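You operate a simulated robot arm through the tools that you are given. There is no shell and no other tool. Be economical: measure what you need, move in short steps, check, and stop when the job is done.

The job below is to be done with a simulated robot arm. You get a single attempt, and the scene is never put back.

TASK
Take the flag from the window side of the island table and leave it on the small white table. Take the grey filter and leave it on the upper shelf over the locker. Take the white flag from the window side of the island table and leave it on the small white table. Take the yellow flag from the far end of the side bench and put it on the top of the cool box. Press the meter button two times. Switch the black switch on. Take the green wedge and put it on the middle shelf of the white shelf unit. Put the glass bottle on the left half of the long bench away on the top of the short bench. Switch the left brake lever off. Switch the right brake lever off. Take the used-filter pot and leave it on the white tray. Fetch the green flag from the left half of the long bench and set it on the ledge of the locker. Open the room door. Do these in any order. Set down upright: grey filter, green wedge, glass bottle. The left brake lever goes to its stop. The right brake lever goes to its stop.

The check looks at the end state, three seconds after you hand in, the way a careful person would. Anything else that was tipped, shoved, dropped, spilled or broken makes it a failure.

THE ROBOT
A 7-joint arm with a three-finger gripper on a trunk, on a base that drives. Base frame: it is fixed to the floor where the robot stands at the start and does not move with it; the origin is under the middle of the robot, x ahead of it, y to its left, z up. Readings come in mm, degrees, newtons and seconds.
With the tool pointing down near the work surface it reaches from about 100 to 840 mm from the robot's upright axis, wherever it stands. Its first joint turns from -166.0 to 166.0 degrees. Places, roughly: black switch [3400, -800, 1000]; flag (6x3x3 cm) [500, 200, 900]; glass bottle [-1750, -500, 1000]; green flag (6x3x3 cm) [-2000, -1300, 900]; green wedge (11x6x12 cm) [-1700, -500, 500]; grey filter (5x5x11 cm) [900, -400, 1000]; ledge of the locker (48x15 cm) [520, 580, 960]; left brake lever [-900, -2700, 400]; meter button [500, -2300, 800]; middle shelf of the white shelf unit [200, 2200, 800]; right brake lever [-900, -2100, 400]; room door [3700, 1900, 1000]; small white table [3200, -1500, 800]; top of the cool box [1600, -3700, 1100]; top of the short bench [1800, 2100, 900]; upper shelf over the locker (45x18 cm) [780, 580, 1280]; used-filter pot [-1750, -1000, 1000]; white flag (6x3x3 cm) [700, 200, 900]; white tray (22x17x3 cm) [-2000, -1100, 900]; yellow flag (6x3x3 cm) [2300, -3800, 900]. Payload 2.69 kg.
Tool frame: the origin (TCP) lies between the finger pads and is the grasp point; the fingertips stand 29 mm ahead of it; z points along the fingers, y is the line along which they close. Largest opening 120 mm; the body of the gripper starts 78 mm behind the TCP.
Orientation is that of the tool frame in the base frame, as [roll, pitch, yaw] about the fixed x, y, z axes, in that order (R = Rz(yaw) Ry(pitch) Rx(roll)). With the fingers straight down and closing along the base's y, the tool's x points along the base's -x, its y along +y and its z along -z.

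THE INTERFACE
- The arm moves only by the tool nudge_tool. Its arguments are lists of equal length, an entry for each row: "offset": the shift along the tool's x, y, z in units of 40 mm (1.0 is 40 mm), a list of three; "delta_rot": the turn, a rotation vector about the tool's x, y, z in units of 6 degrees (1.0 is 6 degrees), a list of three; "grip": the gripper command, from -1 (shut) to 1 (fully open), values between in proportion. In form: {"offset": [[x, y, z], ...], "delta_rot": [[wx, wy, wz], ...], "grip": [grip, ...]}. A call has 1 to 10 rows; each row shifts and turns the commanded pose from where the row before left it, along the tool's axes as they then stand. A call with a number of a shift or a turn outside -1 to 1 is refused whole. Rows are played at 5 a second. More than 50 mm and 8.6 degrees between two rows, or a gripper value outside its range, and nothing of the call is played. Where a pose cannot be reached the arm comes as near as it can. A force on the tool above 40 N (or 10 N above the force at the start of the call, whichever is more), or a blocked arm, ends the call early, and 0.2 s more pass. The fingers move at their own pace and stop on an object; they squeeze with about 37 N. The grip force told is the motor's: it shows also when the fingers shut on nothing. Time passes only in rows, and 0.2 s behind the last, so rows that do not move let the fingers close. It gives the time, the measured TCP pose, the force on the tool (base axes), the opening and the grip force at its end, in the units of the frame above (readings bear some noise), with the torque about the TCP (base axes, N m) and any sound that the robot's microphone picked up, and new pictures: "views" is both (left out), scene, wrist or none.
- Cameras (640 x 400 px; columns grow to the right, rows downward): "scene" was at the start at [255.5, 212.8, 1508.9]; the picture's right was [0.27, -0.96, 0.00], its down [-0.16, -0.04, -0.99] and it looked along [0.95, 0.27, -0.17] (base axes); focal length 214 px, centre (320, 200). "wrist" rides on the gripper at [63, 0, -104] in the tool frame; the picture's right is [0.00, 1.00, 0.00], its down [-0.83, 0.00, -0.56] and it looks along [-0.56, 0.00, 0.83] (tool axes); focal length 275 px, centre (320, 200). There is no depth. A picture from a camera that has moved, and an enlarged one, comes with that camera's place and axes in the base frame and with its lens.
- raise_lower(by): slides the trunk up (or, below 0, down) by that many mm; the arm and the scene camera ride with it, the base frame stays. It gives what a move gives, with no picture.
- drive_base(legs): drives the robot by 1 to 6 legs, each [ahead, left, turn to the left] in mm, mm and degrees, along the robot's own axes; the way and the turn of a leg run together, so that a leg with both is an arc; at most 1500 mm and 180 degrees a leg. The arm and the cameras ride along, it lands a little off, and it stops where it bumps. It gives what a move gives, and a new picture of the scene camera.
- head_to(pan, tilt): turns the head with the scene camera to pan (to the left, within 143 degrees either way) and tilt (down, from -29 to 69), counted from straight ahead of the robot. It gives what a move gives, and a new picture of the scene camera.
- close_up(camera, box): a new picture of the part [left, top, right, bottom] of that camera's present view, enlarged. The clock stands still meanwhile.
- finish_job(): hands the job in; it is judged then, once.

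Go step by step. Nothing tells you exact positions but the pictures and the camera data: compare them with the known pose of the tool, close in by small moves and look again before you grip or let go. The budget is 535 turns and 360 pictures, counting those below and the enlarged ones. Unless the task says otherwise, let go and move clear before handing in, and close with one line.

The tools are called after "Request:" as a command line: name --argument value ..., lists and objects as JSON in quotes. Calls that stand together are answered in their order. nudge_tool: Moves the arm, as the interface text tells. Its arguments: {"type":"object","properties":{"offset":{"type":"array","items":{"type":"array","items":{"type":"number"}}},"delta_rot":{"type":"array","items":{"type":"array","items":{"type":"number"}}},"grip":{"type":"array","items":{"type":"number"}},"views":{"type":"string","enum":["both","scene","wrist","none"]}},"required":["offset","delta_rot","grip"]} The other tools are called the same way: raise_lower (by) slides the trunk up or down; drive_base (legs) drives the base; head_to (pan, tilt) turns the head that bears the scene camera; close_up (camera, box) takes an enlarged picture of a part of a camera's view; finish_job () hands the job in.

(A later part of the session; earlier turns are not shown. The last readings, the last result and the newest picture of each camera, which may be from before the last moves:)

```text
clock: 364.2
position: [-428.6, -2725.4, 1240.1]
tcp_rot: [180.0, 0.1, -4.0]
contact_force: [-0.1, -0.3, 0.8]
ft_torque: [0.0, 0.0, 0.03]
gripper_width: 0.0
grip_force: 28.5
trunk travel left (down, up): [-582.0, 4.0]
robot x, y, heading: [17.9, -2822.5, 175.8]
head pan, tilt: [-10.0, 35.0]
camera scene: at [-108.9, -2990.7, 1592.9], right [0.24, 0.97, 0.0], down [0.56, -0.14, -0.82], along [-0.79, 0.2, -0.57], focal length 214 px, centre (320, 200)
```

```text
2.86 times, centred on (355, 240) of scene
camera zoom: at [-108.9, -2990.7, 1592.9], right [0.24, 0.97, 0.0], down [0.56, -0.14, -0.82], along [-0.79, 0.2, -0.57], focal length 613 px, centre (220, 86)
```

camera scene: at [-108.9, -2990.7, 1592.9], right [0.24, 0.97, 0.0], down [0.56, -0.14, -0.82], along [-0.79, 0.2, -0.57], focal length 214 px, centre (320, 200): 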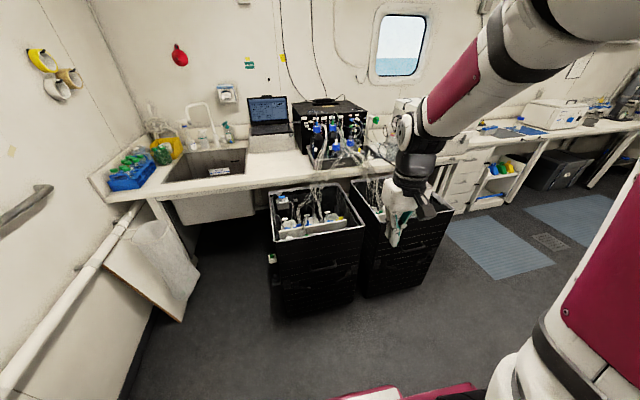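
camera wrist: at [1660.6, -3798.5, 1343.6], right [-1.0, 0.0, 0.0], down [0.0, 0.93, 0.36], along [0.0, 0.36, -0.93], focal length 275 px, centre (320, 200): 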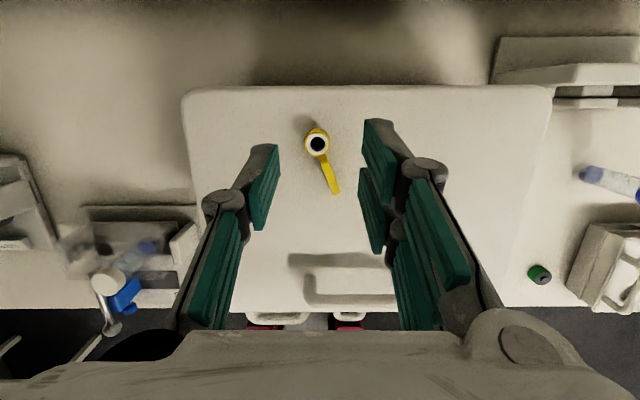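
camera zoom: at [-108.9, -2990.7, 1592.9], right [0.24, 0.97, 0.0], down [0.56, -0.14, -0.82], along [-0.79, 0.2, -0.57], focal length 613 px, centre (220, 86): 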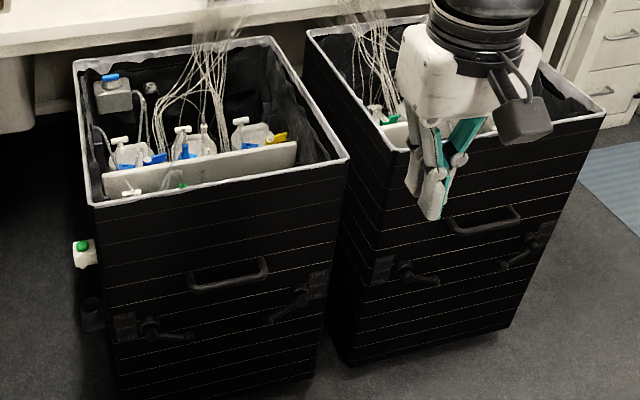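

Request:
close_up --camera "scene" --box '[280, 250, 370, 300]'

Request:
close_up --camera "scene" --box '[370, 230, 450, 280]'

```text
7.11 times, centred on (325, 275) of scene
camera zoom: at [-108.9, -2990.7, 1592.9], right [0.24, 0.97, 0.0], down [0.56, -0.14, -0.82], along [-0.79, 0.2, -0.57], focal length 1525 px, centre (284, -333)
```

zoom: 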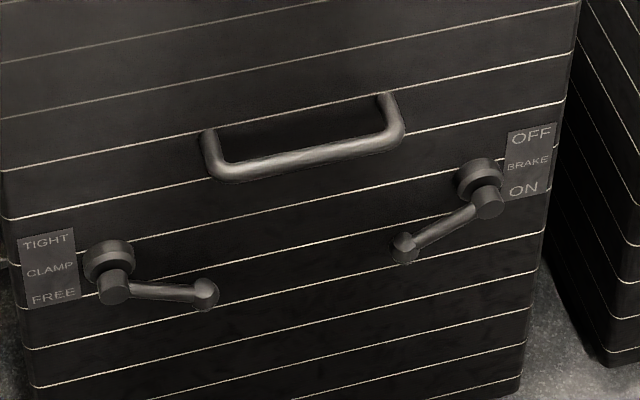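

```text
8.00 times, centred on (410, 255) of scene
camera zoom: at [-108.9, -2990.7, 1592.9], right [0.24, 0.97, 0.0], down [0.56, -0.14, -0.82], along [-0.79, 0.2, -0.57], focal length 1716 px, centre (-400, -240)
```

zoom: 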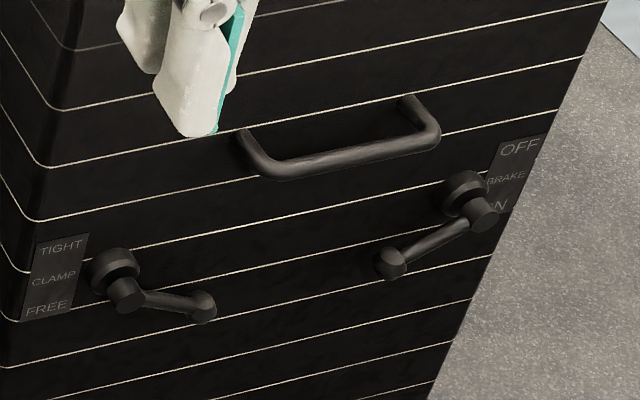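

Each bin has a CLAMP lever (left) and a BRAKE lever (right, OFF at top). So I need to raise the brake levers at about y≈-2600 and y≈-2030 to their stops. Positioning the base and lowering the trunk.

Request:
drive_base --legs '[[110, -270, 4.2]]'

Request:
raise_lower --by -480

Request:
nudge_tool --offset '[[-0.8, 0, 0], [-0.8, 0, 0], [-0.8, 0, 0], [-0.8, 0, 0], [0, 0, 0], [0, 0, 0], [0, 0, 0], [0, 0, 0], [0, 0, 0], [0, 0, 0]]' --delta_rot '[[0, 0, 0], [0, -1, 0], [0, -1, 0], [0, -1, 0], [0, -1, 0], [0, -1, 0], [0, -1, 0], [0, -1, 0], [0, -1, 0], [0, -1, 0]]' --grip '[-1, -1, -1, -1, -1, -1, -1, -1, -1, -1]' --views "both"

```text
clock: 366.2
position: [-535.2, -2483.3, 1239.0]
tcp_rot: [180.0, -0.1, 0.6]
contact_force: [-1.1, -0.1, 1.0]
ft_torque: [-0.01, -0.01, 0.01]
gripper_width: 0.0
grip_force: 29.0
trunk travel left (down, up): [-582.0, 4.0]
robot x, y, heading: [-82.5, -2543.3, -179.6]
head pan, tilt: [-10.0, 35.0]
camera scene: at [-196.2, -2721.9, 1592.9], right [0.17, 0.99, 0.0], down [0.57, -0.09, -0.82], along [-0.81, 0.14, -0.57], focal length 214 px, centre (320, 200)
```

scene: 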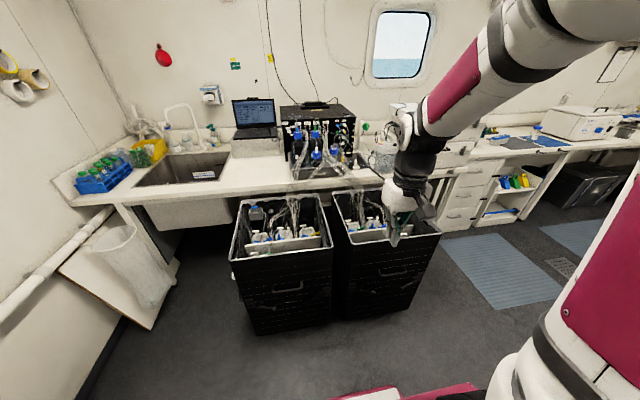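

```text
refused: -480 is not a number from -400 to 400
```

```text
clock: 368.4
position: [-661.2, -2482.7, 1249.6]
tcp_rot: [-180.0, 54.3, 0.5]
contact_force: [0.3, 1.0, -0.6]
ft_torque: [0.0, 0.01, 0.0]
gripper_width: 0.0
grip_force: 28.2
out of reach, approached as far as the arm can: row 8
trunk travel left (down, up): [-582.0, 4.0]
robot x, y, heading: [-81.5, -2542.8, -179.8]
head pan, tilt: [-10.0, 35.0]
camera scene: at [-195.4, -2720.8, 1593.2], right [0.17, 0.99, 0.0], down [0.57, -0.1, -0.82], along [-0.81, 0.14, -0.57], focal length 214 px, centre (320, 200)
camera wrist: at [-539.8, -2480.6, 1259.9], right [0.01, -1.0, 0.0], down [-0.04, 0.0, 1.0], along [-1.0, -0.01, -0.04], focal length 275 px, centre (320, 200)
```

scene: 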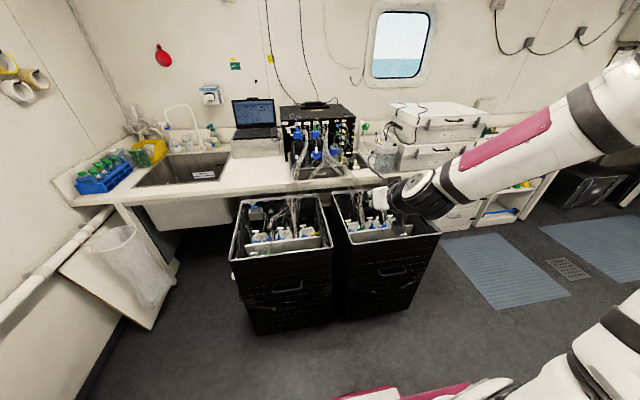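
wrist: 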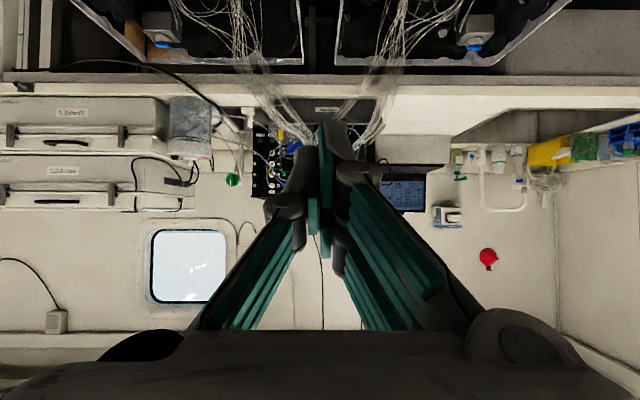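

Request:
raise_lower --by -400

Request:
raise_lower --by -140

Request:
nudge_tool --offset '[[0.3, 0, 0], [0.3, 0, 0], [0.3, 0, 0], [0.3, 0, 0], [0.3, 0, 0], [0.3, 0, 0], [0, 0, 0]]' --delta_rot '[[0, -1, 0], [0, -1, 0], [0, -1, 0], [0, -1, 0], [0, -1, 0], [0, -1, 0], [0, 0, 0]]' --grip '[-1, -1, -1, -1, -1, -1, -1]' --views "both"

```text
clock: 372.3
position: [-910.0, -2487.1, 849.8]
tcp_rot: [-180.0, 54.0, 0.5]
contact_force: [0.0, -0.5, -0.4]
ft_torque: [-0.02, -0.01, -0.02]
gripper_width: 0.1
grip_force: 29.0
trunk travel left (down, up): [-182.0, 404.0]
robot x, y, heading: [-84.0, -2543.7, -179.6]
head pan, tilt: [-10.0, 35.0]
```

```text
clock: 373.9
position: [-909.7, -2487.1, 710.2]
tcp_rot: [-179.9, 54.1, 0.5]
contact_force: [0.0, -0.6, 0.5]
ft_torque: [-0.03, 0.0, 0.0]
gripper_width: 0.0
grip_force: 28.4
trunk travel left (down, up): [-42.0, 544.0]
robot x, y, heading: [-83.1, -2544.7, -179.8]
head pan, tilt: [-10.0, 35.0]
```

```text
clock: 374.9
position: [-956.7, -2474.4, 686.8]
tcp_rot: [-179.7, 75.0, 1.5]
contact_force: [2.3, -3.7, 0.9]
ft_torque: [0.08, -0.01, -0.25]
gripper_width: 0.0
grip_force: 28.6
out of reach, approached as far as the arm can: row 1, 2, 3, 4
trunk travel left (down, up): [-42.0, 544.0]
robot x, y, heading: [-84.7, -2545.4, -179.5]
head pan, tilt: [-10.0, 35.0]
stopped in row 4: the force on the tool passed its limit at 46 N (the readings are from after the stop); the commanded pose is now the measured one
camera scene: at [-466.0, -2724.6, 1052.9], right [0.16, 0.99, 0.0], down [0.57, -0.09, -0.82], along [-0.81, 0.14, -0.57], focal length 214 px, centre (320, 200)
camera wrist: at [-838.8, -2469.0, 652.9], right [0.03, -1.0, -0.01], down [0.32, 0.0, 0.95], along [-0.95, -0.03, 0.32], focal length 275 px, centre (320, 200)
```

scene: 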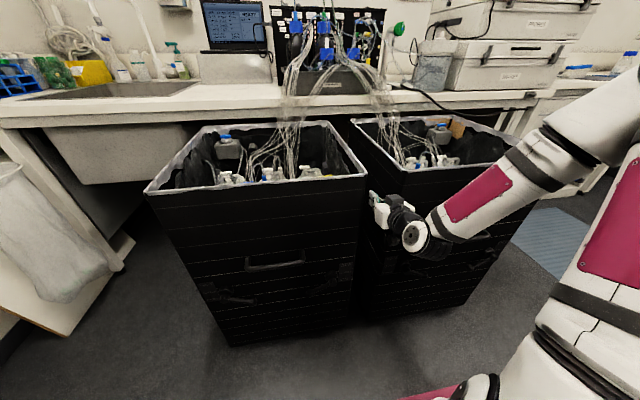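
wrist: 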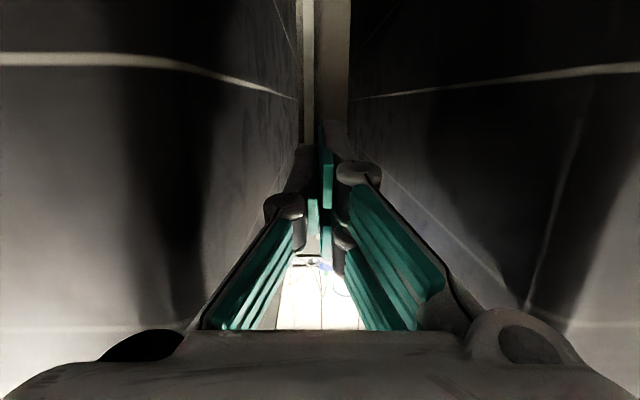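

The trunk's travel carried the gripper forward into the gap between the bins. Backing straight out.

Request:
nudge_tool --offset '[[0, 0, -0.5], [0, 0, -0.8], [0, 0, -0.9], [0, 0, -0.9], [0, 0, -0.9], [0, 0, -0.9]]' --delta_rot '[[0, 0, 0], [0, 0, 0], [0, 0, 0], [0, 0, 0], [0, 0, 0], [0, 0, 0]]' --grip '[-1, -1, -1, -1, -1, -1]' --views "both"

```text
clock: 375.4
position: [-953.2, -2473.5, 692.7]
tcp_rot: [179.1, 74.7, 1.6]
contact_force: [0.3, -2.3, -0.7]
ft_torque: [0.06, -0.07, -0.18]
gripper_width: 0.0
grip_force: 28.2
out of reach, approached as far as the arm can: row 1, 2
trunk travel left (down, up): [-42.0, 544.0]
robot x, y, heading: [-84.5, -2543.3, -179.5]
head pan, tilt: [-10.0, 35.0]
stopped in row 2: the force on the tool passed its limit at 49 N (the readings are from after the stop); the commanded pose is now the measured one
camera scene: at [-465.9, -2725.2, 1052.9], right [0.16, 0.99, 0.0], down [0.57, -0.09, -0.82], along [-0.81, 0.13, -0.57], focal length 214 px, centre (320, 200)
camera wrist: at [-835.2, -2467.1, 659.8], right [0.04, -1.0, 0.0], down [0.32, 0.01, 0.95], along [-0.95, -0.04, 0.32], focal length 275 px, centre (320, 200)
```

scene: 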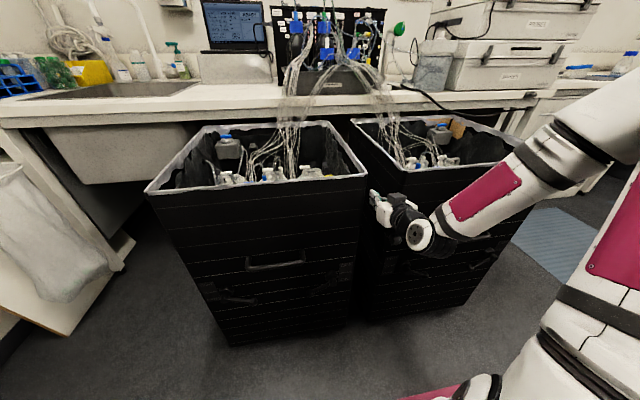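
wrist: 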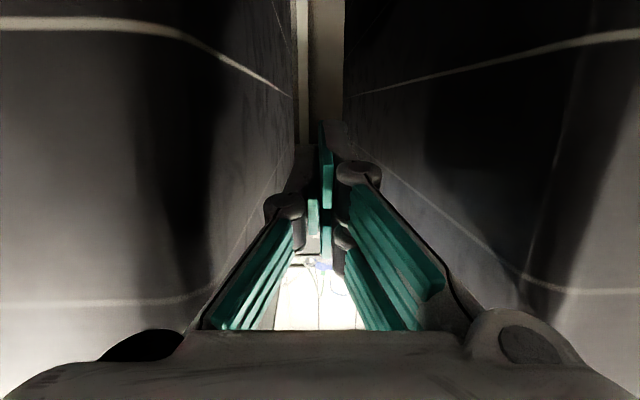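

The arm can't retract from this pose; backing the base out instead.

Request:
drive_base --legs '[[-250, 0, 0]]'

```text
clock: 377.2
position: [-800.9, -2543.6, 693.3]
tcp_rot: [179.0, 74.6, 4.9]
contact_force: [-0.2, -0.5, 0.3]
ft_torque: [-0.01, -0.01, -0.01]
gripper_width: 0.0
grip_force: 28.6
trunk travel left (down, up): [-42.0, 544.0]
robot x, y, heading: [74.7, -2562.5, -176.3]
head pan, tilt: [-10.0, 35.0]
stopped in leg 1: the robot was blocked; the commanded pose is now the measured one
camera scene: at [-299.9, -2766.8, 1052.9], right [0.11, 0.99, 0.0], down [0.57, -0.06, -0.82], along [-0.81, 0.09, -0.57], focal length 214 px, centre (320, 200)
```

scene: 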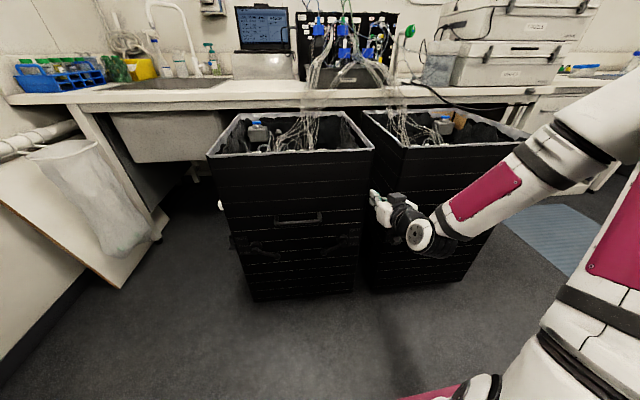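

The base touched something behind (the meter table leg is there), so I'll ease forward a little and straighten. The gripper is now out of the gap.

Request:
drive_base --legs '[[40, 40, -3.5]]'

Request:
head_to --pan -135 --tilt 25

```text
clock: 378.1
position: [-837.9, -2531.6, 692.5]
tcp_rot: [179.2, 74.7, 1.5]
contact_force: [-0.1, -0.9, -0.8]
ft_torque: [0.02, 0.03, 0.0]
gripper_width: 0.2
grip_force: 28.8
trunk travel left (down, up): [-42.0, 544.0]
robot x, y, heading: [35.6, -2609.8, -179.8]
head pan, tilt: [-10.0, 35.0]
camera scene: at [-349.8, -2784.2, 1052.9], right [0.17, 0.99, 0.0], down [0.57, -0.1, -0.82], along [-0.81, 0.14, -0.57], focal length 214 px, centre (320, 200)
```

scene: 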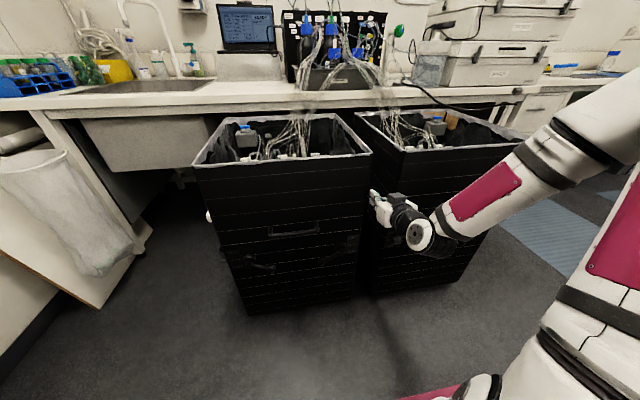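

```text
clock: 380.2
position: [-835.8, -2531.1, 692.6]
tcp_rot: [179.0, 74.7, 1.4]
contact_force: [-0.5, -0.3, 0.0]
ft_torque: [-0.02, 0.03, 0.0]
gripper_width: 0.1
grip_force: 28.5
trunk travel left (down, up): [-42.0, 544.0]
robot x, y, heading: [35.1, -2605.1, -179.5]
head pan, tilt: [-135.0, 25.0]
camera scene: at [-198.3, -2733.2, 1068.6], right [0.71, -0.7, 0.0], down [-0.3, -0.3, -0.91], along [0.64, 0.65, -0.42], focal length 214 px, centre (320, 200)
```

scene: 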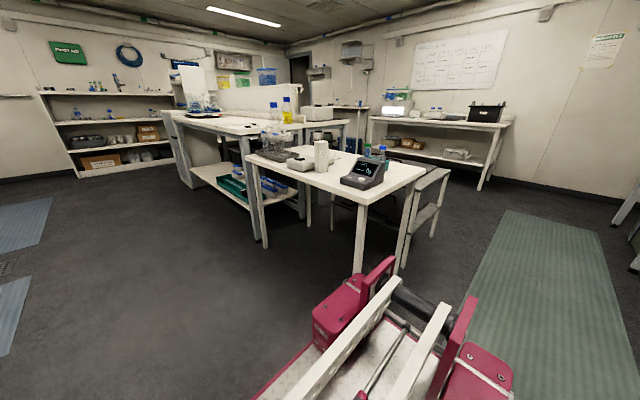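

Everything on the meter table still stands. Now levelling the tool to horizontal and lowering to lever height.

Request:
nudge_tool --offset '[[0, 0, -0.4], [0, 0, -0.4], [0.9, 0, 0], [0.9, 0, 0], [0.9, 0, 0], [0.9, 0, 0], [0.9, 0, 0], [0.9, 0, 0], [0.9, 0, 0], [0.9, 0, 0]]' --delta_rot '[[0, -1, 0], [0, -1, 0], [0, -0.5, 0], [0, 0, 0], [0, 0, 0], [0, 0, 0], [0, 0, 0], [0, 0, 0], [0, 0, 0], [0, 0, 0]]' --grip '[-1, -1, -1, -1, -1, -1, -1, -1, -1, -1]' --views "none"

Request:
head_to --pan -10 --tilt 40

```text
clock: 382.4
position: [-837.5, -2518.7, 409.5]
tcp_rot: [137.5, 89.6, -40.1]
contact_force: [-0.3, 0.3, 0.0]
ft_torque: [0.0, 0.01, -0.05]
gripper_width: 0.0
grip_force: 28.7
out of reach, approached as far as the arm can: row 1, 2
trunk travel left (down, up): [-42.0, 544.0]
robot x, y, heading: [33.3, -2604.9, -179.8]
head pan, tilt: [-135.0, 25.0]
```

```text
clock: 384.4
position: [-836.1, -2518.0, 409.9]
tcp_rot: [140.2, 89.7, -37.7]
contact_force: [-0.4, -0.1, -0.2]
ft_torque: [0.04, -0.02, 0.01]
gripper_width: 0.0
grip_force: 29.1
trunk travel left (down, up): [-42.0, 544.0]
robot x, y, heading: [32.1, -2601.6, -179.6]
head pan, tilt: [-10.0, 40.0]
camera scene: at [-346.7, -2784.7, 1045.3], right [0.17, 0.99, 0.0], down [0.63, -0.11, -0.77], along [-0.76, 0.13, -0.64], focal length 214 px, centre (320, 200)
```

scene: 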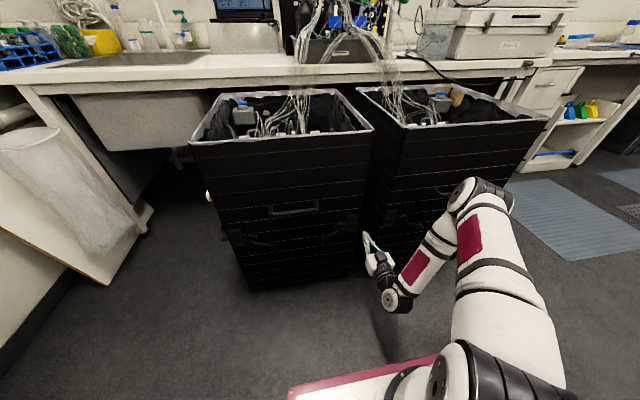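

Request:
close_up --camera "scene" --box '[300, 190, 420, 290]'

```text
4.00 times, centred on (360, 240) of scene
camera zoom: at [-346.7, -2784.7, 1045.3], right [0.17, 0.99, 0.0], down [0.63, -0.11, -0.77], along [-0.76, 0.13, -0.64], focal length 858 px, centre (160, 40)
```

zoom: 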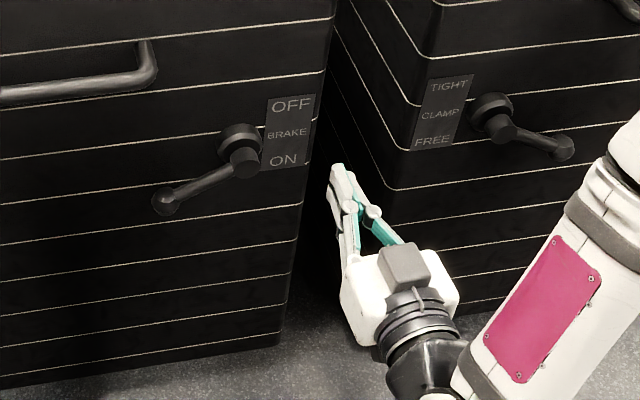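

Triangulated: lever pivot ≈(-853,-2622,471), knob ≈(-846,-2695,431). I'll drop below it, shift left under the lever, then raise.

Request:
nudge_tool --offset '[[0.9, 0, 0], [0.3, 0.5, 0], [0, 0.9, 0], [0, 0.9, 0], [0, 0.8, 0], [0, 0.7, 0], [0, 0, 0]]' --delta_rot '[[0, 0, 0], [0, 0, 0], [0, 0, 0], [0, 0, 0], [0, 0, 0], [0, 0, 0], [0, 0, 0]]' --grip '[-1, -1, -1, -1, -1, -1, -1]' --views "none"

Request:
close_up --camera "scene" --box '[290, 190, 410, 290]'

```text
clock: 386.0
position: [-830.2, -2669.5, 362.7]
tcp_rot: [143.7, 89.6, -34.0]
contact_force: [0.2, -0.8, 0.5]
ft_torque: [-0.01, 0.02, 0.0]
gripper_width: 0.0
grip_force: 29.4
trunk travel left (down, up): [-42.0, 544.0]
robot x, y, heading: [33.1, -2604.9, -179.6]
head pan, tilt: [-10.0, 40.0]
```

```text
4.00 times, centred on (350, 240) of scene
camera zoom: at [-346.7, -2784.8, 1045.3], right [0.17, 0.99, 0.0], down [0.63, -0.11, -0.77], along [-0.76, 0.13, -0.64], focal length 858 px, centre (200, 40)
```

zoom: 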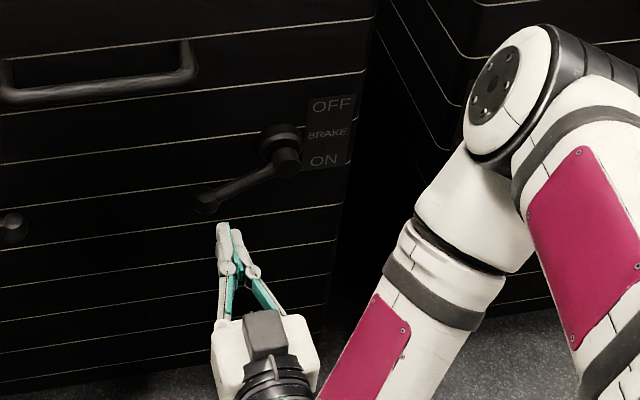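

The fingertips are just under the lever near its knob. Moving forward slightly and raising.

Request:
nudge_tool --offset '[[0, -0.3, 0.3], [-0.4, 0, 0], [-0.4, 0, 0], [-0.4, 0, 0], [-0.4, 0, 0], [-0.4, 0, 0], [-0.4, 0, 0], [0, 0, 0]]' --delta_rot '[[0, 0, 0], [0, 0, 0], [0, 0, 0], [0, 0, 0], [0, 0, 0], [0, 0, 0], [0, 0, 0], [0, 0, 0]]' --grip '[-1, -1, -1, -1, -1, -1, -1, -1]' --views "none"

Request:
close_up --camera "scene" --box '[290, 190, 410, 290]'

```text
clock: 387.6
position: [-840.9, -2660.5, 441.2]
tcp_rot: [176.3, 88.1, -0.9]
contact_force: [0.5, -4.2, -11.2]
ft_torque: [0.08, -0.25, 0.17]
gripper_width: 0.0
grip_force: 28.5
trunk travel left (down, up): [-42.0, 544.0]
robot x, y, heading: [33.7, -2606.4, -179.6]
head pan, tilt: [-10.0, 40.0]
stopped in row 7: the force on the tool passed its limit at 53 N (the readings are from after the stop); the commanded pose is now the measured one
```

```text
4.00 times, centred on (350, 240) of scene
camera zoom: at [-347.1, -2785.0, 1045.2], right [0.17, 0.99, 0.0], down [0.63, -0.11, -0.77], along [-0.76, 0.13, -0.64], focal length 858 px, centre (200, 40)
```

zoom: 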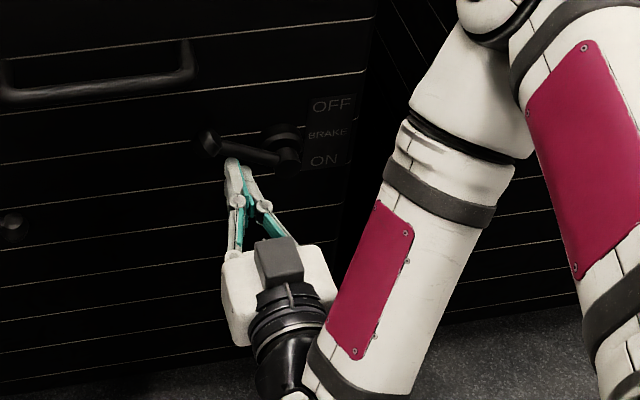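

Lever is now raised to about +29° (mirror of its start). I'll push a little more to confirm it's at the stop.

Request:
nudge_tool --offset '[[-0.2, 0, 0], [-0.2, 0, 0], [-0.2, 0, 0]]' --delta_rot '[[0, 0, 0], [0, 0, 0], [0, 0, 0]]' --grip '[-1, -1, -1]' --views "none"

Request:
close_up --camera "scene" --box '[290, 190, 410, 290]'

```text
clock: 388.0
position: [-839.6, -2659.8, 442.1]
tcp_rot: [-179.6, 87.3, 3.3]
contact_force: [2.4, -2.6, -9.9]
ft_torque: [0.04, -0.14, 0.09]
gripper_width: 0.0
grip_force: 28.4
trunk travel left (down, up): [-42.0, 544.0]
robot x, y, heading: [34.6, -2606.8, -179.4]
head pan, tilt: [-10.0, 40.0]
stopped in row 2: the force on the tool passed its limit at 47 N (the readings are from after the stop); the commanded pose is now the measured one
```

```text
4.00 times, centred on (350, 240) of scene
camera zoom: at [-347.0, -2785.1, 1045.3], right [0.17, 0.99, 0.0], down [0.63, -0.11, -0.77], along [-0.76, 0.13, -0.64], focal length 858 px, centre (200, 40)
```

zoom: 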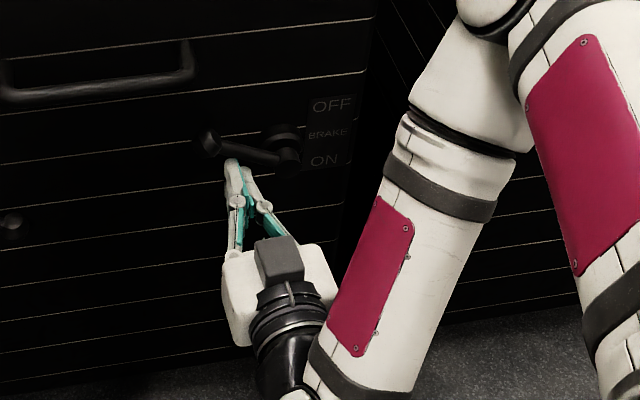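

It doesn't move further, so it's at its stop. I'll lower away, back off and drive right ~583 mm to the second bin's brake lever.

Request:
nudge_tool --offset '[[0.9, 0, 0], [0.9, 0, 0], [0, 0, -0.9], [0, 0, -0.9], [0, 0, -0.9]]' --delta_rot '[[0, 0, 0], [0, 0, 0], [0, 0, 0], [0, 0, 0], [0, 0, 0]]' --grip '[-1, -1, -1, -1, -1]' --views "none"

Request:
close_up --camera "scene" --box '[290, 190, 410, 290]'

```text
clock: 389.2
position: [-729.5, -2655.7, 378.5]
tcp_rot: [179.8, 87.5, 2.7]
contact_force: [0.4, 0.2, 0.1]
ft_torque: [0.01, 0.0, -0.01]
gripper_width: 0.1
grip_force: 28.7
trunk travel left (down, up): [-42.0, 544.0]
robot x, y, heading: [35.3, -2604.8, -179.5]
head pan, tilt: [-10.0, 40.0]
```

```text
4.00 times, centred on (350, 240) of scene
camera zoom: at [-346.8, -2785.3, 1045.3], right [0.17, 0.99, 0.0], down [0.63, -0.11, -0.77], along [-0.76, 0.13, -0.64], focal length 858 px, centre (200, 40)
```

zoom: 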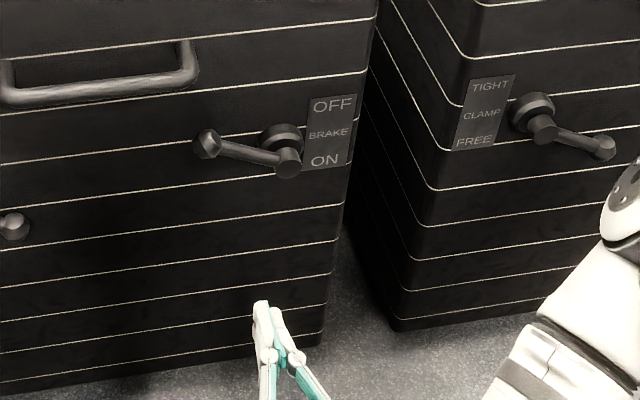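

Request:
drive_base --legs '[[20, -583, 0]]'

Request:
close_up --camera "scene" --box '[290, 170, 430, 290]'

```text
clock: 392.4
position: [-756.3, -2085.6, 376.9]
tcp_rot: [180.0, 87.5, 3.2]
contact_force: [-0.1, 0.6, 0.4]
ft_torque: [-0.01, -0.02, -0.01]
gripper_width: 0.3
grip_force: 28.4
trunk travel left (down, up): [-42.0, 544.0]
robot x, y, heading: [7.2, -2029.1, -179.1]
head pan, tilt: [-10.0, 40.0]
camera scene: at [-371.8, -2212.8, 1045.3], right [0.16, 0.99, 0.0], down [0.63, -0.1, -0.77], along [-0.76, 0.12, -0.64], focal length 214 px, centre (320, 200)
```

scene: 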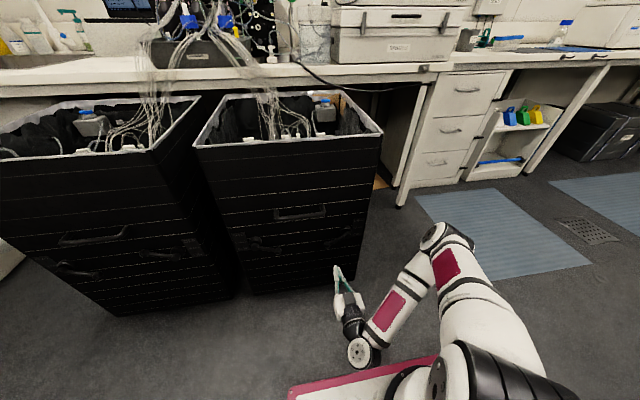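

```text
3.33 times, centred on (360, 230) of scene
camera zoom: at [-371.8, -2212.8, 1045.3], right [0.16, 0.99, 0.0], down [0.63, -0.1, -0.77], along [-0.76, 0.12, -0.64], focal length 715 px, centre (187, 100)
```

zoom: 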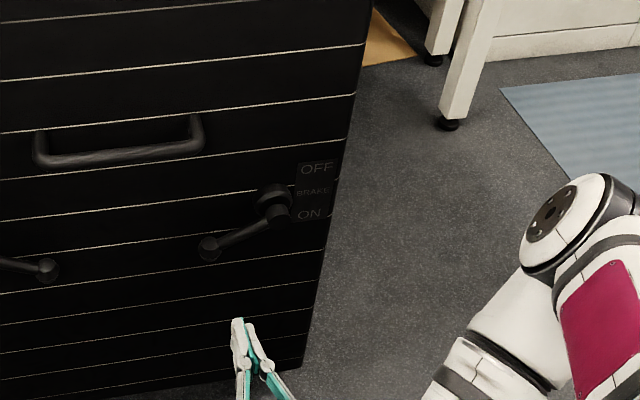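

Lever 2: knob ≈(-876,-2110,402), pivot ≈(-882,-2029,438); same geometry. Moving under it and raising.

Request:
nudge_tool --offset '[[0.5, 0, 0], [0, 0, 0.9], [0, 0, 0.9], [0, 0, 0.45], [0, 0, 0]]' --delta_rot '[[0, 0, 0], [0, 0, 0], [0, 0, 0], [0, 0, 0], [0, 0, 0]]' --grip '[-1, -1, -1, -1, -1]' --views "none"

Request:
close_up --camera "scene" --box '[290, 170, 430, 290]'

```text
clock: 393.6
position: [-843.8, -2090.7, 354.2]
tcp_rot: [179.8, 87.5, 2.9]
contact_force: [-0.3, -0.3, -0.4]
ft_torque: [0.01, 0.0, 0.03]
gripper_width: 0.1
grip_force: 28.5
trunk travel left (down, up): [-42.0, 544.0]
robot x, y, heading: [8.1, -2031.7, -179.1]
head pan, tilt: [-10.0, 40.0]
```

```text
3.33 times, centred on (360, 230) of scene
camera zoom: at [-371.7, -2212.8, 1045.3], right [0.16, 0.99, 0.0], down [0.63, -0.1, -0.77], along [-0.76, 0.12, -0.64], focal length 715 px, centre (187, 100)
```

zoom: 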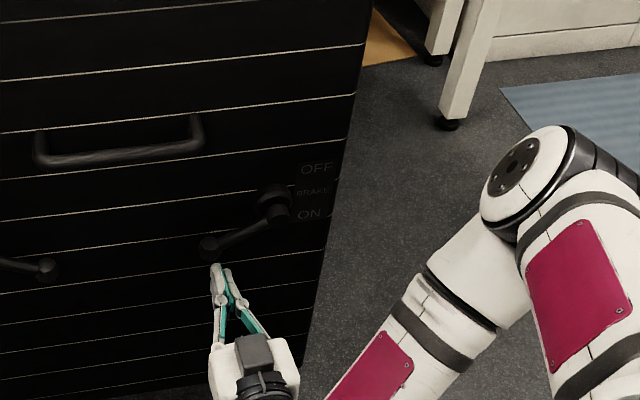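

Request:
nudge_tool --offset '[[0, -0.35, 0.05], [-0.4, 0, 0], [-0.4, 0, 0], [-0.4, 0, 0], [-0.4, 0, 0], [-0.4, 0, 0], [-0.4, 0, 0], [-0.4, 0, 0]]' --delta_rot '[[0, 0, 0], [0, 0, 0], [0, 0, 0], [0, 0, 0], [0, 0, 0], [0, 0, 0], [0, 0, 0], [0, 0, 0]]' --grip '[-1, -1, -1, -1, -1, -1, -1, -1]' --views "none"

Request:
nudge_tool --offset '[[-0.2, 0, 0], [-0.2, 0, 0], [-0.2, 0, 0]]' --delta_rot '[[0, 0, 0], [0, 0, 0], [0, 0, 0]]' --grip '[-1, -1, -1]' --views "none"

Request:
close_up --camera "scene" --box '[290, 170, 430, 290]'

```text
clock: 395.3
position: [-847.5, -2078.9, 444.2]
tcp_rot: [-177.1, 86.0, 6.7]
contact_force: [0.4, -4.8, -9.4]
ft_torque: [0.12, -0.18, 0.12]
gripper_width: 0.1
grip_force: 28.4
trunk travel left (down, up): [-42.0, 544.0]
robot x, y, heading: [4.7, -2032.5, -179.2]
head pan, tilt: [-10.0, 40.0]
stopped in row 8: the force on the tool passed its limit at 53 N (the readings are from after the stop); the commanded pose is now the measured one
```

```text
clock: 395.7
position: [-844.8, -2079.7, 444.6]
tcp_rot: [-175.8, 84.9, 7.9]
contact_force: [-0.3, -3.5, -13.0]
ft_torque: [0.12, -0.25, 0.11]
gripper_width: 0.0
grip_force: 28.5
trunk travel left (down, up): [-42.0, 544.0]
robot x, y, heading: [8.0, -2027.5, -179.2]
head pan, tilt: [-10.0, 40.0]
stopped in row 1: the force on the tool passed its limit at 47 N (the readings are from after the stop); the commanded pose is now the measured one
```

```text
3.33 times, centred on (360, 230) of scene
camera zoom: at [-372.1, -2213.2, 1045.2], right [0.16, 0.99, 0.0], down [0.64, -0.1, -0.77], along [-0.76, 0.12, -0.64], focal length 715 px, centre (187, 100)
```

zoom: 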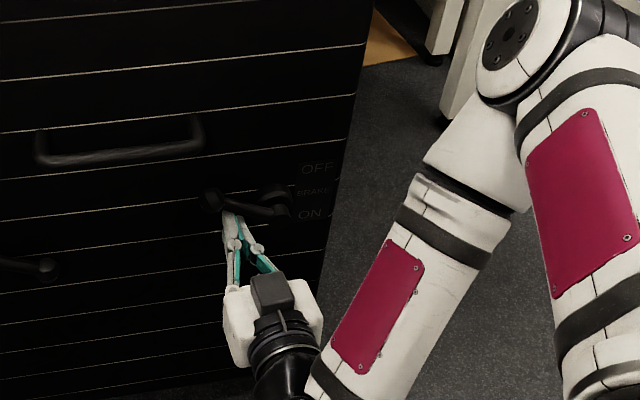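

Both brake levers are at their upper stops. I'll retract from the lever and raise the trunk.

Request:
nudge_tool --offset '[[0.9, 0, 0], [0.9, 0, 0], [0, 0, -0.9], [0, 0, -0.9], [0, 0, -0.9], [0, 0, -0.9]]' --delta_rot '[[0, 0, 0], [0, 0, 0], [0, 0, 0], [0, 0, 0], [0, 0, 0], [0, 0, 0]]' --grip '[-1, -1, -1, -1, -1, -1]' --views "none"

Request:
raise_lower --by 400

Request:
close_up --camera "scene" --box '[130, 100, 450, 300]'

```text
clock: 397.1
position: [-699.9, -2068.9, 387.2]
tcp_rot: [-176.0, 85.2, 7.7]
contact_force: [-0.3, -0.2, 0.5]
ft_torque: [0.02, -0.01, 0.02]
gripper_width: 0.0
grip_force: 28.6
trunk travel left (down, up): [-42.0, 544.0]
robot x, y, heading: [7.6, -2031.2, -178.9]
head pan, tilt: [-10.0, 40.0]
```

```text
clock: 401.0
position: [-697.0, -2068.8, 785.8]
tcp_rot: [-176.0, 85.2, 7.8]
contact_force: [0.1, 0.1, -0.1]
ft_torque: [0.02, 0.02, -0.04]
gripper_width: 0.0
grip_force: 28.5
trunk travel left (down, up): [-442.0, 144.0]
robot x, y, heading: [8.0, -2028.7, -179.1]
head pan, tilt: [-10.0, 40.0]
```

```text
2.00 times, centred on (290, 200) of scene
camera zoom: at [-248.2, -2211.2, 1445.3], right [0.16, 0.99, 0.0], down [0.63, -0.1, -0.77], along [-0.76, 0.12, -0.64], focal length 429 px, centre (380, 200)
```

zoom: 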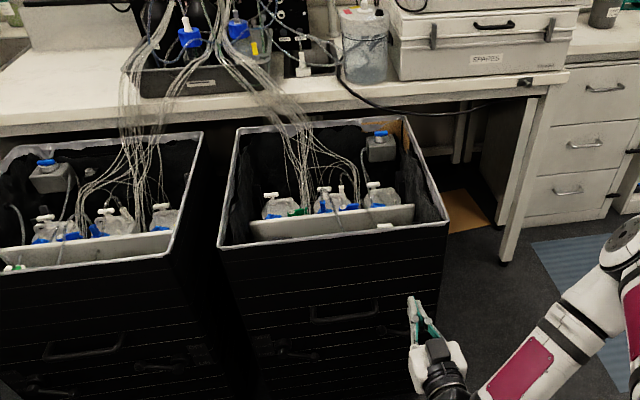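

Request:
nudge_tool --offset '[[-0.8, 0, -0.3], [-0.8, 0, -0.3], [-0.8, 0, -0.3], [-0.8, 0, -0.3], [0, 0, 0], [0, 0, 0], [0, 0, 0], [0, 0, 0], [0, 0, 0], [0, 0, 0]]' --delta_rot '[[0, 1, 0], [0, 1, 0], [0, 1, 0], [0, 1, 0], [0, 1, 0], [0, 1, 0], [0, 1, 0], [0, 1, 0], [0, 1, 0], [0, 1, 0]]' --grip '[-1, -1, -1, -1, -1, -1, -1, -1, -1, -1]' --views "none"

Request:
nudge_tool --offset '[[0, 0, 0], [0, 0, 0], [0, 0, 0], [0, 0, 0], [0, 0, -0.9], [0.9, 0, -0.4], [0.9, 0, -0.4], [0.9, 0, -0.4]]' --delta_rot '[[0, 1, 0], [0, 1, 0], [0, 1, 0], [0, 1, 0], [0, 0.2, 0], [0, 0, 0], [0, 0, 0], [0, 0, 0]]' --grip '[-1, -1, -1, -1, -1, -1, -1, -1]' --views "none"

```text
clock: 403.2
position: [-705.5, -2069.8, 909.2]
tcp_rot: [-179.6, 25.2, 3.7]
contact_force: [0.3, 0.7, -0.3]
ft_torque: [-0.01, 0.0, 0.05]
gripper_width: 0.1
grip_force: 28.8
out of reach, approached as far as the arm can: row 3, 4
trunk travel left (down, up): [-442.0, 144.0]
robot x, y, heading: [6.6, -2030.7, -179.2]
head pan, tilt: [-10.0, 40.0]
```

```text
clock: 405.0
position: [-596.4, -2065.7, 990.8]
tcp_rot: [-179.8, 0.0, 3.7]
contact_force: [-0.8, 0.6, -1.6]
ft_torque: [0.01, -0.05, 0.0]
gripper_width: 0.0
grip_force: 28.6
trunk travel left (down, up): [-442.0, 144.0]
robot x, y, heading: [8.3, -2031.6, -179.2]
head pan, tilt: [-10.0, 40.0]
```

Request:
nudge_tool --offset '[[0.9, 0, 0], [0.9, 0, 0], [0.9, 0, 0], [0.9, 0, 0], [0.9, 0, 0]]' --delta_rot '[[0, 0, 0.5], [0, 0, 0], [0, 0, 0], [0, 0, 0], [0, 0, 0]]' --grip '[-1, -1, -1, -1, -1]' --views "none"

Request:
drive_base --legs '[[100, -200, 0], [0, 0, 179], [60, -440, 0]]'

Request:
head_to --pan 0 --tilt 45

```text
clock: 406.2
position: [-504.9, -2071.0, 1014.7]
tcp_rot: [-179.6, 0.0, 0.7]
contact_force: [0.2, 0.8, 0.0]
ft_torque: [-0.01, 0.02, -0.01]
gripper_width: 0.0
grip_force: 28.4
out of reach, approached as far as the arm can: row 3, 4, 5
trunk travel left (down, up): [-442.0, 144.0]
robot x, y, heading: [5.3, -2029.0, -179.1]
head pan, tilt: [-10.0, 40.0]
```

```text
clock: 417.4
position: [477.3, -2233.1, 1014.1]
tcp_rot: [-179.7, 0.0, 179.7]
contact_force: [0.0, -0.2, 0.9]
ft_torque: [-0.02, -0.04, 0.0]
gripper_width: 0.0
grip_force: 28.5
trunk travel left (down, up): [-442.0, 144.0]
robot x, y, heading: [-35.8, -2263.7, -0.4]
head pan, tilt: [-10.0, 40.0]
camera scene: at [226.1, -2090.6, 1445.4], right [-0.18, -0.98, 0.0], down [-0.63, 0.11, -0.77], along [0.75, -0.14, -0.64], focal length 214 px, centre (320, 200)
```

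scene: 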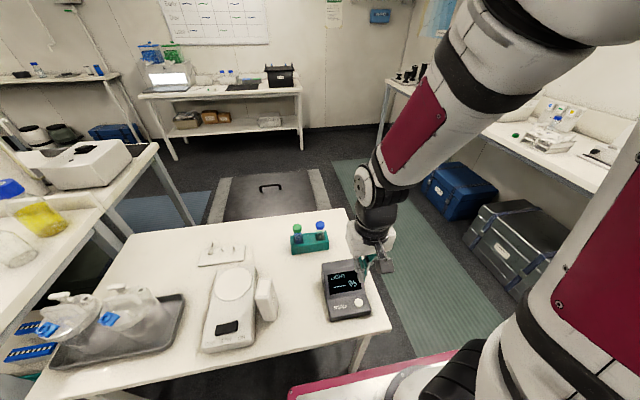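

```text
clock: 418.2
position: [479.5, -2231.8, 1012.8]
tcp_rot: [-179.7, 0.0, 179.7]
contact_force: [-0.1, -0.3, 0.5]
ft_torque: [0.02, 0.03, 0.02]
gripper_width: 0.0
grip_force: 28.8
trunk travel left (down, up): [-442.0, 144.0]
robot x, y, heading: [-36.7, -2264.0, -0.1]
head pan, tilt: [0.0, 45.0]
camera scene: at [223.7, -2075.8, 1438.1], right [0.0, -1.0, 0.0], down [-0.71, 0.0, -0.71], along [0.71, 0.0, -0.71], focal length 214 px, centre (320, 200)
```

scene: 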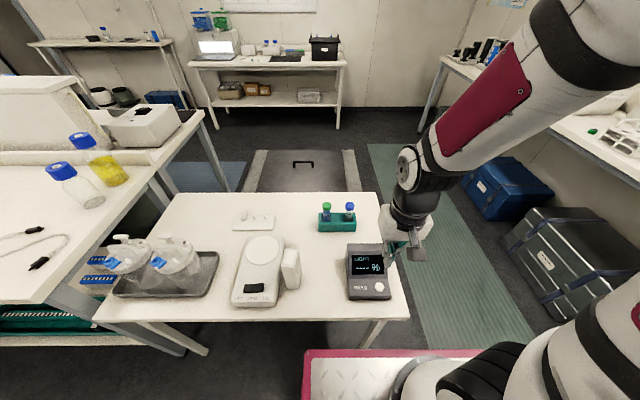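

The meter with a white round button is almost directly under the gripper. Zooming in from both cameras.

Request:
close_up --camera "scene" --box '[320, 220, 430, 310]'

Request:
close_up --camera "wrist" --box '[160, 50, 480, 250]'

```text
4.44 times, centred on (375, 265) of scene
camera zoom: at [223.7, -2075.8, 1438.1], right [0.0, -1.0, 0.0], down [-0.71, 0.0, -0.71], along [0.71, 0.0, -0.71], focal length 953 px, centre (76, -89)
```

zoom: 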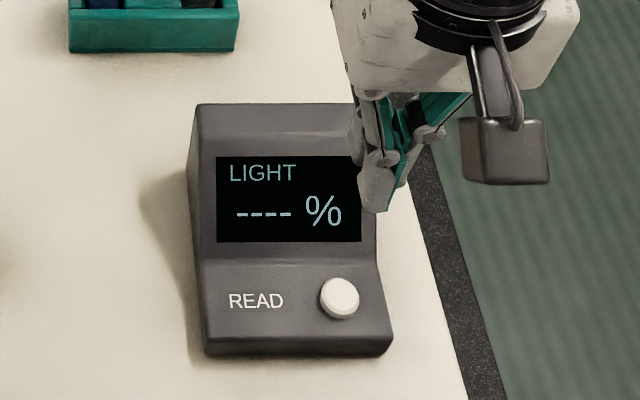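

```text
2.00 times, centred on (320, 150) of wrist
camera zoom: at [415.6, -2230.2, 1117.5], right [0.0, 1.0, -0.01], down [0.83, 0.0, 0.56], along [0.56, -0.01, -0.83], focal length 551 px, centre (320, 300)
```

zoom: 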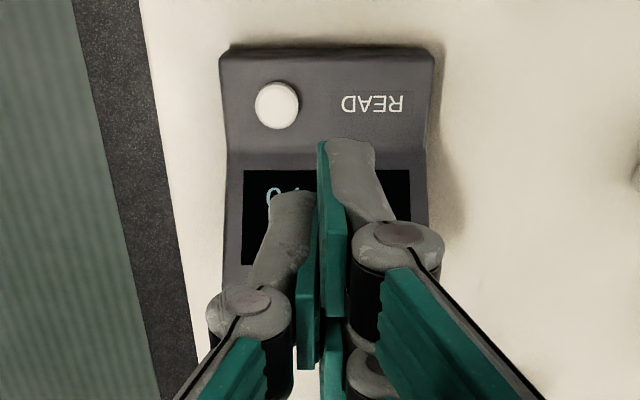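

Button triangulated at (504,-2260,774). Moving above it.

Request:
nudge_tool --offset '[[-0.62, -0.7, 0], [0, 0, 1], [0, 0, 1], [0, 0, 1], [0, 0, 0.8], [0, 0, 0]]' --delta_rot '[[0, 0, 0], [0, 0, 0], [0, 0, 0], [0, 0, 0], [0, 0, 0], [0, 0, 0]]' --grip '[-1, -1, -1, -1, -1, -1]' --views "none"

Request:
close_up --camera "wrist" --box '[160, 50, 480, 250]'

Request:
close_up --camera "scene" --box '[320, 220, 430, 310]'

```text
clock: 419.6
position: [500.8, -2260.3, 863.3]
tcp_rot: [-179.7, 0.0, 179.6]
contact_force: [-0.1, -0.4, 1.0]
ft_torque: [-0.02, 0.0, -0.01]
gripper_width: 0.0
grip_force: 28.4
trunk travel left (down, up): [-442.0, 144.0]
robot x, y, heading: [-36.0, -2264.4, -0.2]
head pan, tilt: [0.0, 45.0]
```

```text
2.00 times, centred on (320, 150) of wrist
camera zoom: at [439.8, -2258.2, 967.1], right [0.0, 1.0, -0.01], down [0.83, 0.0, 0.56], along [0.56, -0.01, -0.83], focal length 551 px, centre (320, 300)
```

zoom: 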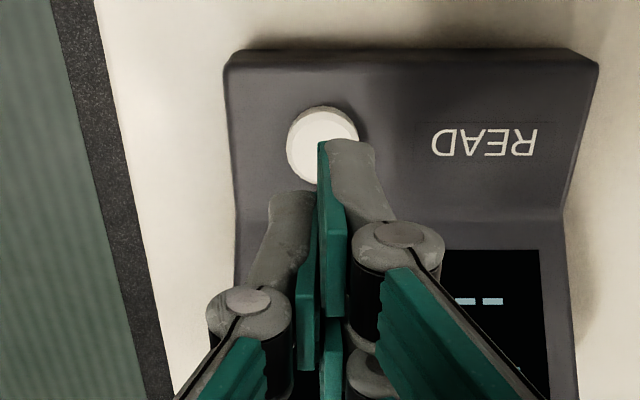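

```text
4.44 times, centred on (375, 265) of scene
camera zoom: at [223.6, -2075.8, 1438.1], right [0.0, -1.0, 0.0], down [-0.71, 0.0, -0.71], along [0.71, 0.0, -0.71], focal length 953 px, centre (76, -89)
```

zoom: 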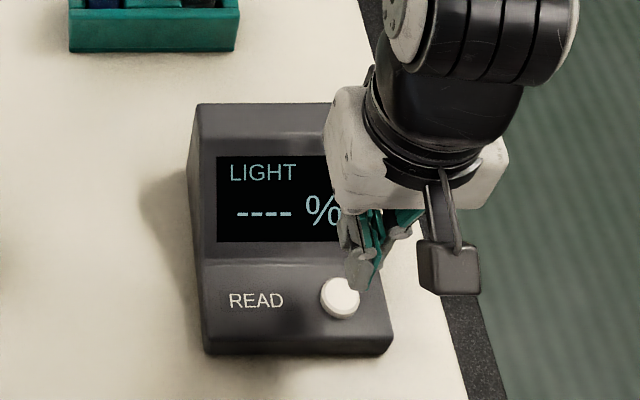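

Aligned. Descending gently until the button clicks.

Request:
nudge_tool --offset '[[-0.08, 0, 0.7], [0, 0, 0.4], [0, 0, 0.08], [0, 0, 0.08], [0, 0, 0.08]]' --delta_rot '[[0, 0, 0], [0, 0, 0], [0, 0, 0], [0, 0, 0], [0, 0, 0]]' --grip '[-1, -1, -1, -1, -1]' --views "none"

```text
clock: 420.8
position: [505.8, -2261.1, 808.5]
tcp_rot: [-179.7, 0.0, 179.8]
contact_force: [-0.4, -0.9, 0.6]
ft_torque: [-0.01, -0.01, -0.03]
gripper_width: 0.2
grip_force: 28.7
trunk travel left (down, up): [-442.0, 144.0]
robot x, y, heading: [-37.4, -2262.3, -0.3]
head pan, tilt: [0.0, 45.0]
```

Request:
nudge_tool --offset '[[0, 0, 0.06], [0, 0, 0.06], [0, 0, 0.06], [0, 0, 0.06]]' --delta_rot '[[0, 0, 0], [0, 0, 0], [0, 0, 0], [0, 0, 0]]' --grip '[-1, -1, -1, -1]' --views "none"

```text
clock: 421.8
position: [506.2, -2261.4, 798.2]
tcp_rot: [-179.7, 0.1, 179.6]
contact_force: [2.8, 4.0, 17.1]
ft_torque: [0.13, -0.05, 0.03]
gripper_width: 5.8
grip_force: 28.3
trunk travel left (down, up): [-442.0, 144.0]
robot x, y, heading: [-35.1, -2262.2, -0.4]
head pan, tilt: [0.0, 45.0]
heard: click
```

A click at z≈798 – one press. Lifting to release and checking the display.

Request:
nudge_tool --offset '[[0, 0, -0.4], [0, 0, -0.3], [0, 0, 0]]' --delta_rot '[[0, 0, 0], [0, 0, 0], [0, 0, 0]]' --grip '[-1, -1, -1]' --views "none"

Request:
close_up --camera "scene" --box '[320, 220, 430, 310]'

```text
clock: 422.6
position: [504.8, -2261.6, 824.4]
tcp_rot: [-179.7, -0.1, 179.8]
contact_force: [-0.3, -0.2, -1.0]
ft_torque: [0.04, 0.01, 0.01]
gripper_width: 0.0
grip_force: 28.5
trunk travel left (down, up): [-442.0, 144.0]
robot x, y, heading: [-39.0, -2262.6, -0.3]
head pan, tilt: [0.0, 45.0]
```

```text
4.44 times, centred on (375, 265) of scene
camera zoom: at [223.7, -2075.8, 1438.1], right [0.0, -1.0, 0.0], down [-0.71, 0.0, -0.71], along [0.71, 0.0, -0.71], focal length 953 px, centre (76, -89)
```

zoom: 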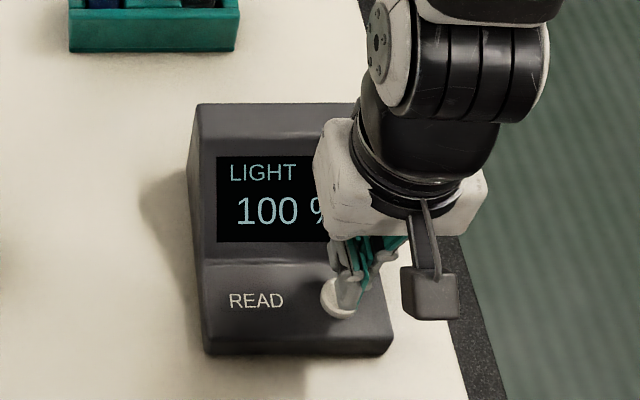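

The first press registered (display shows 100 %). Pressing a second time the same way.

Request:
nudge_tool --offset '[[0, 0, 0.4], [0, 0, 0.08], [0, 0, 0.06], [0, 0, 0.06], [0, 0, 0.06]]' --delta_rot '[[0, 0, 0], [0, 0, 0], [0, 0, 0], [0, 0, 0], [0, 0, 0]]' --grip '[-1, -1, -1, -1, -1]' --views "none"

```text
clock: 423.8
position: [504.2, -2261.2, 800.5]
tcp_rot: [-179.7, 0.1, 179.7]
contact_force: [-1.9, 0.5, 9.3]
ft_torque: [0.03, 0.08, 0.04]
gripper_width: 6.0
grip_force: 28.7
trunk travel left (down, up): [-442.0, 144.0]
robot x, y, heading: [-38.1, -2263.1, -0.1]
head pan, tilt: [0.0, 45.0]
heard: click
```

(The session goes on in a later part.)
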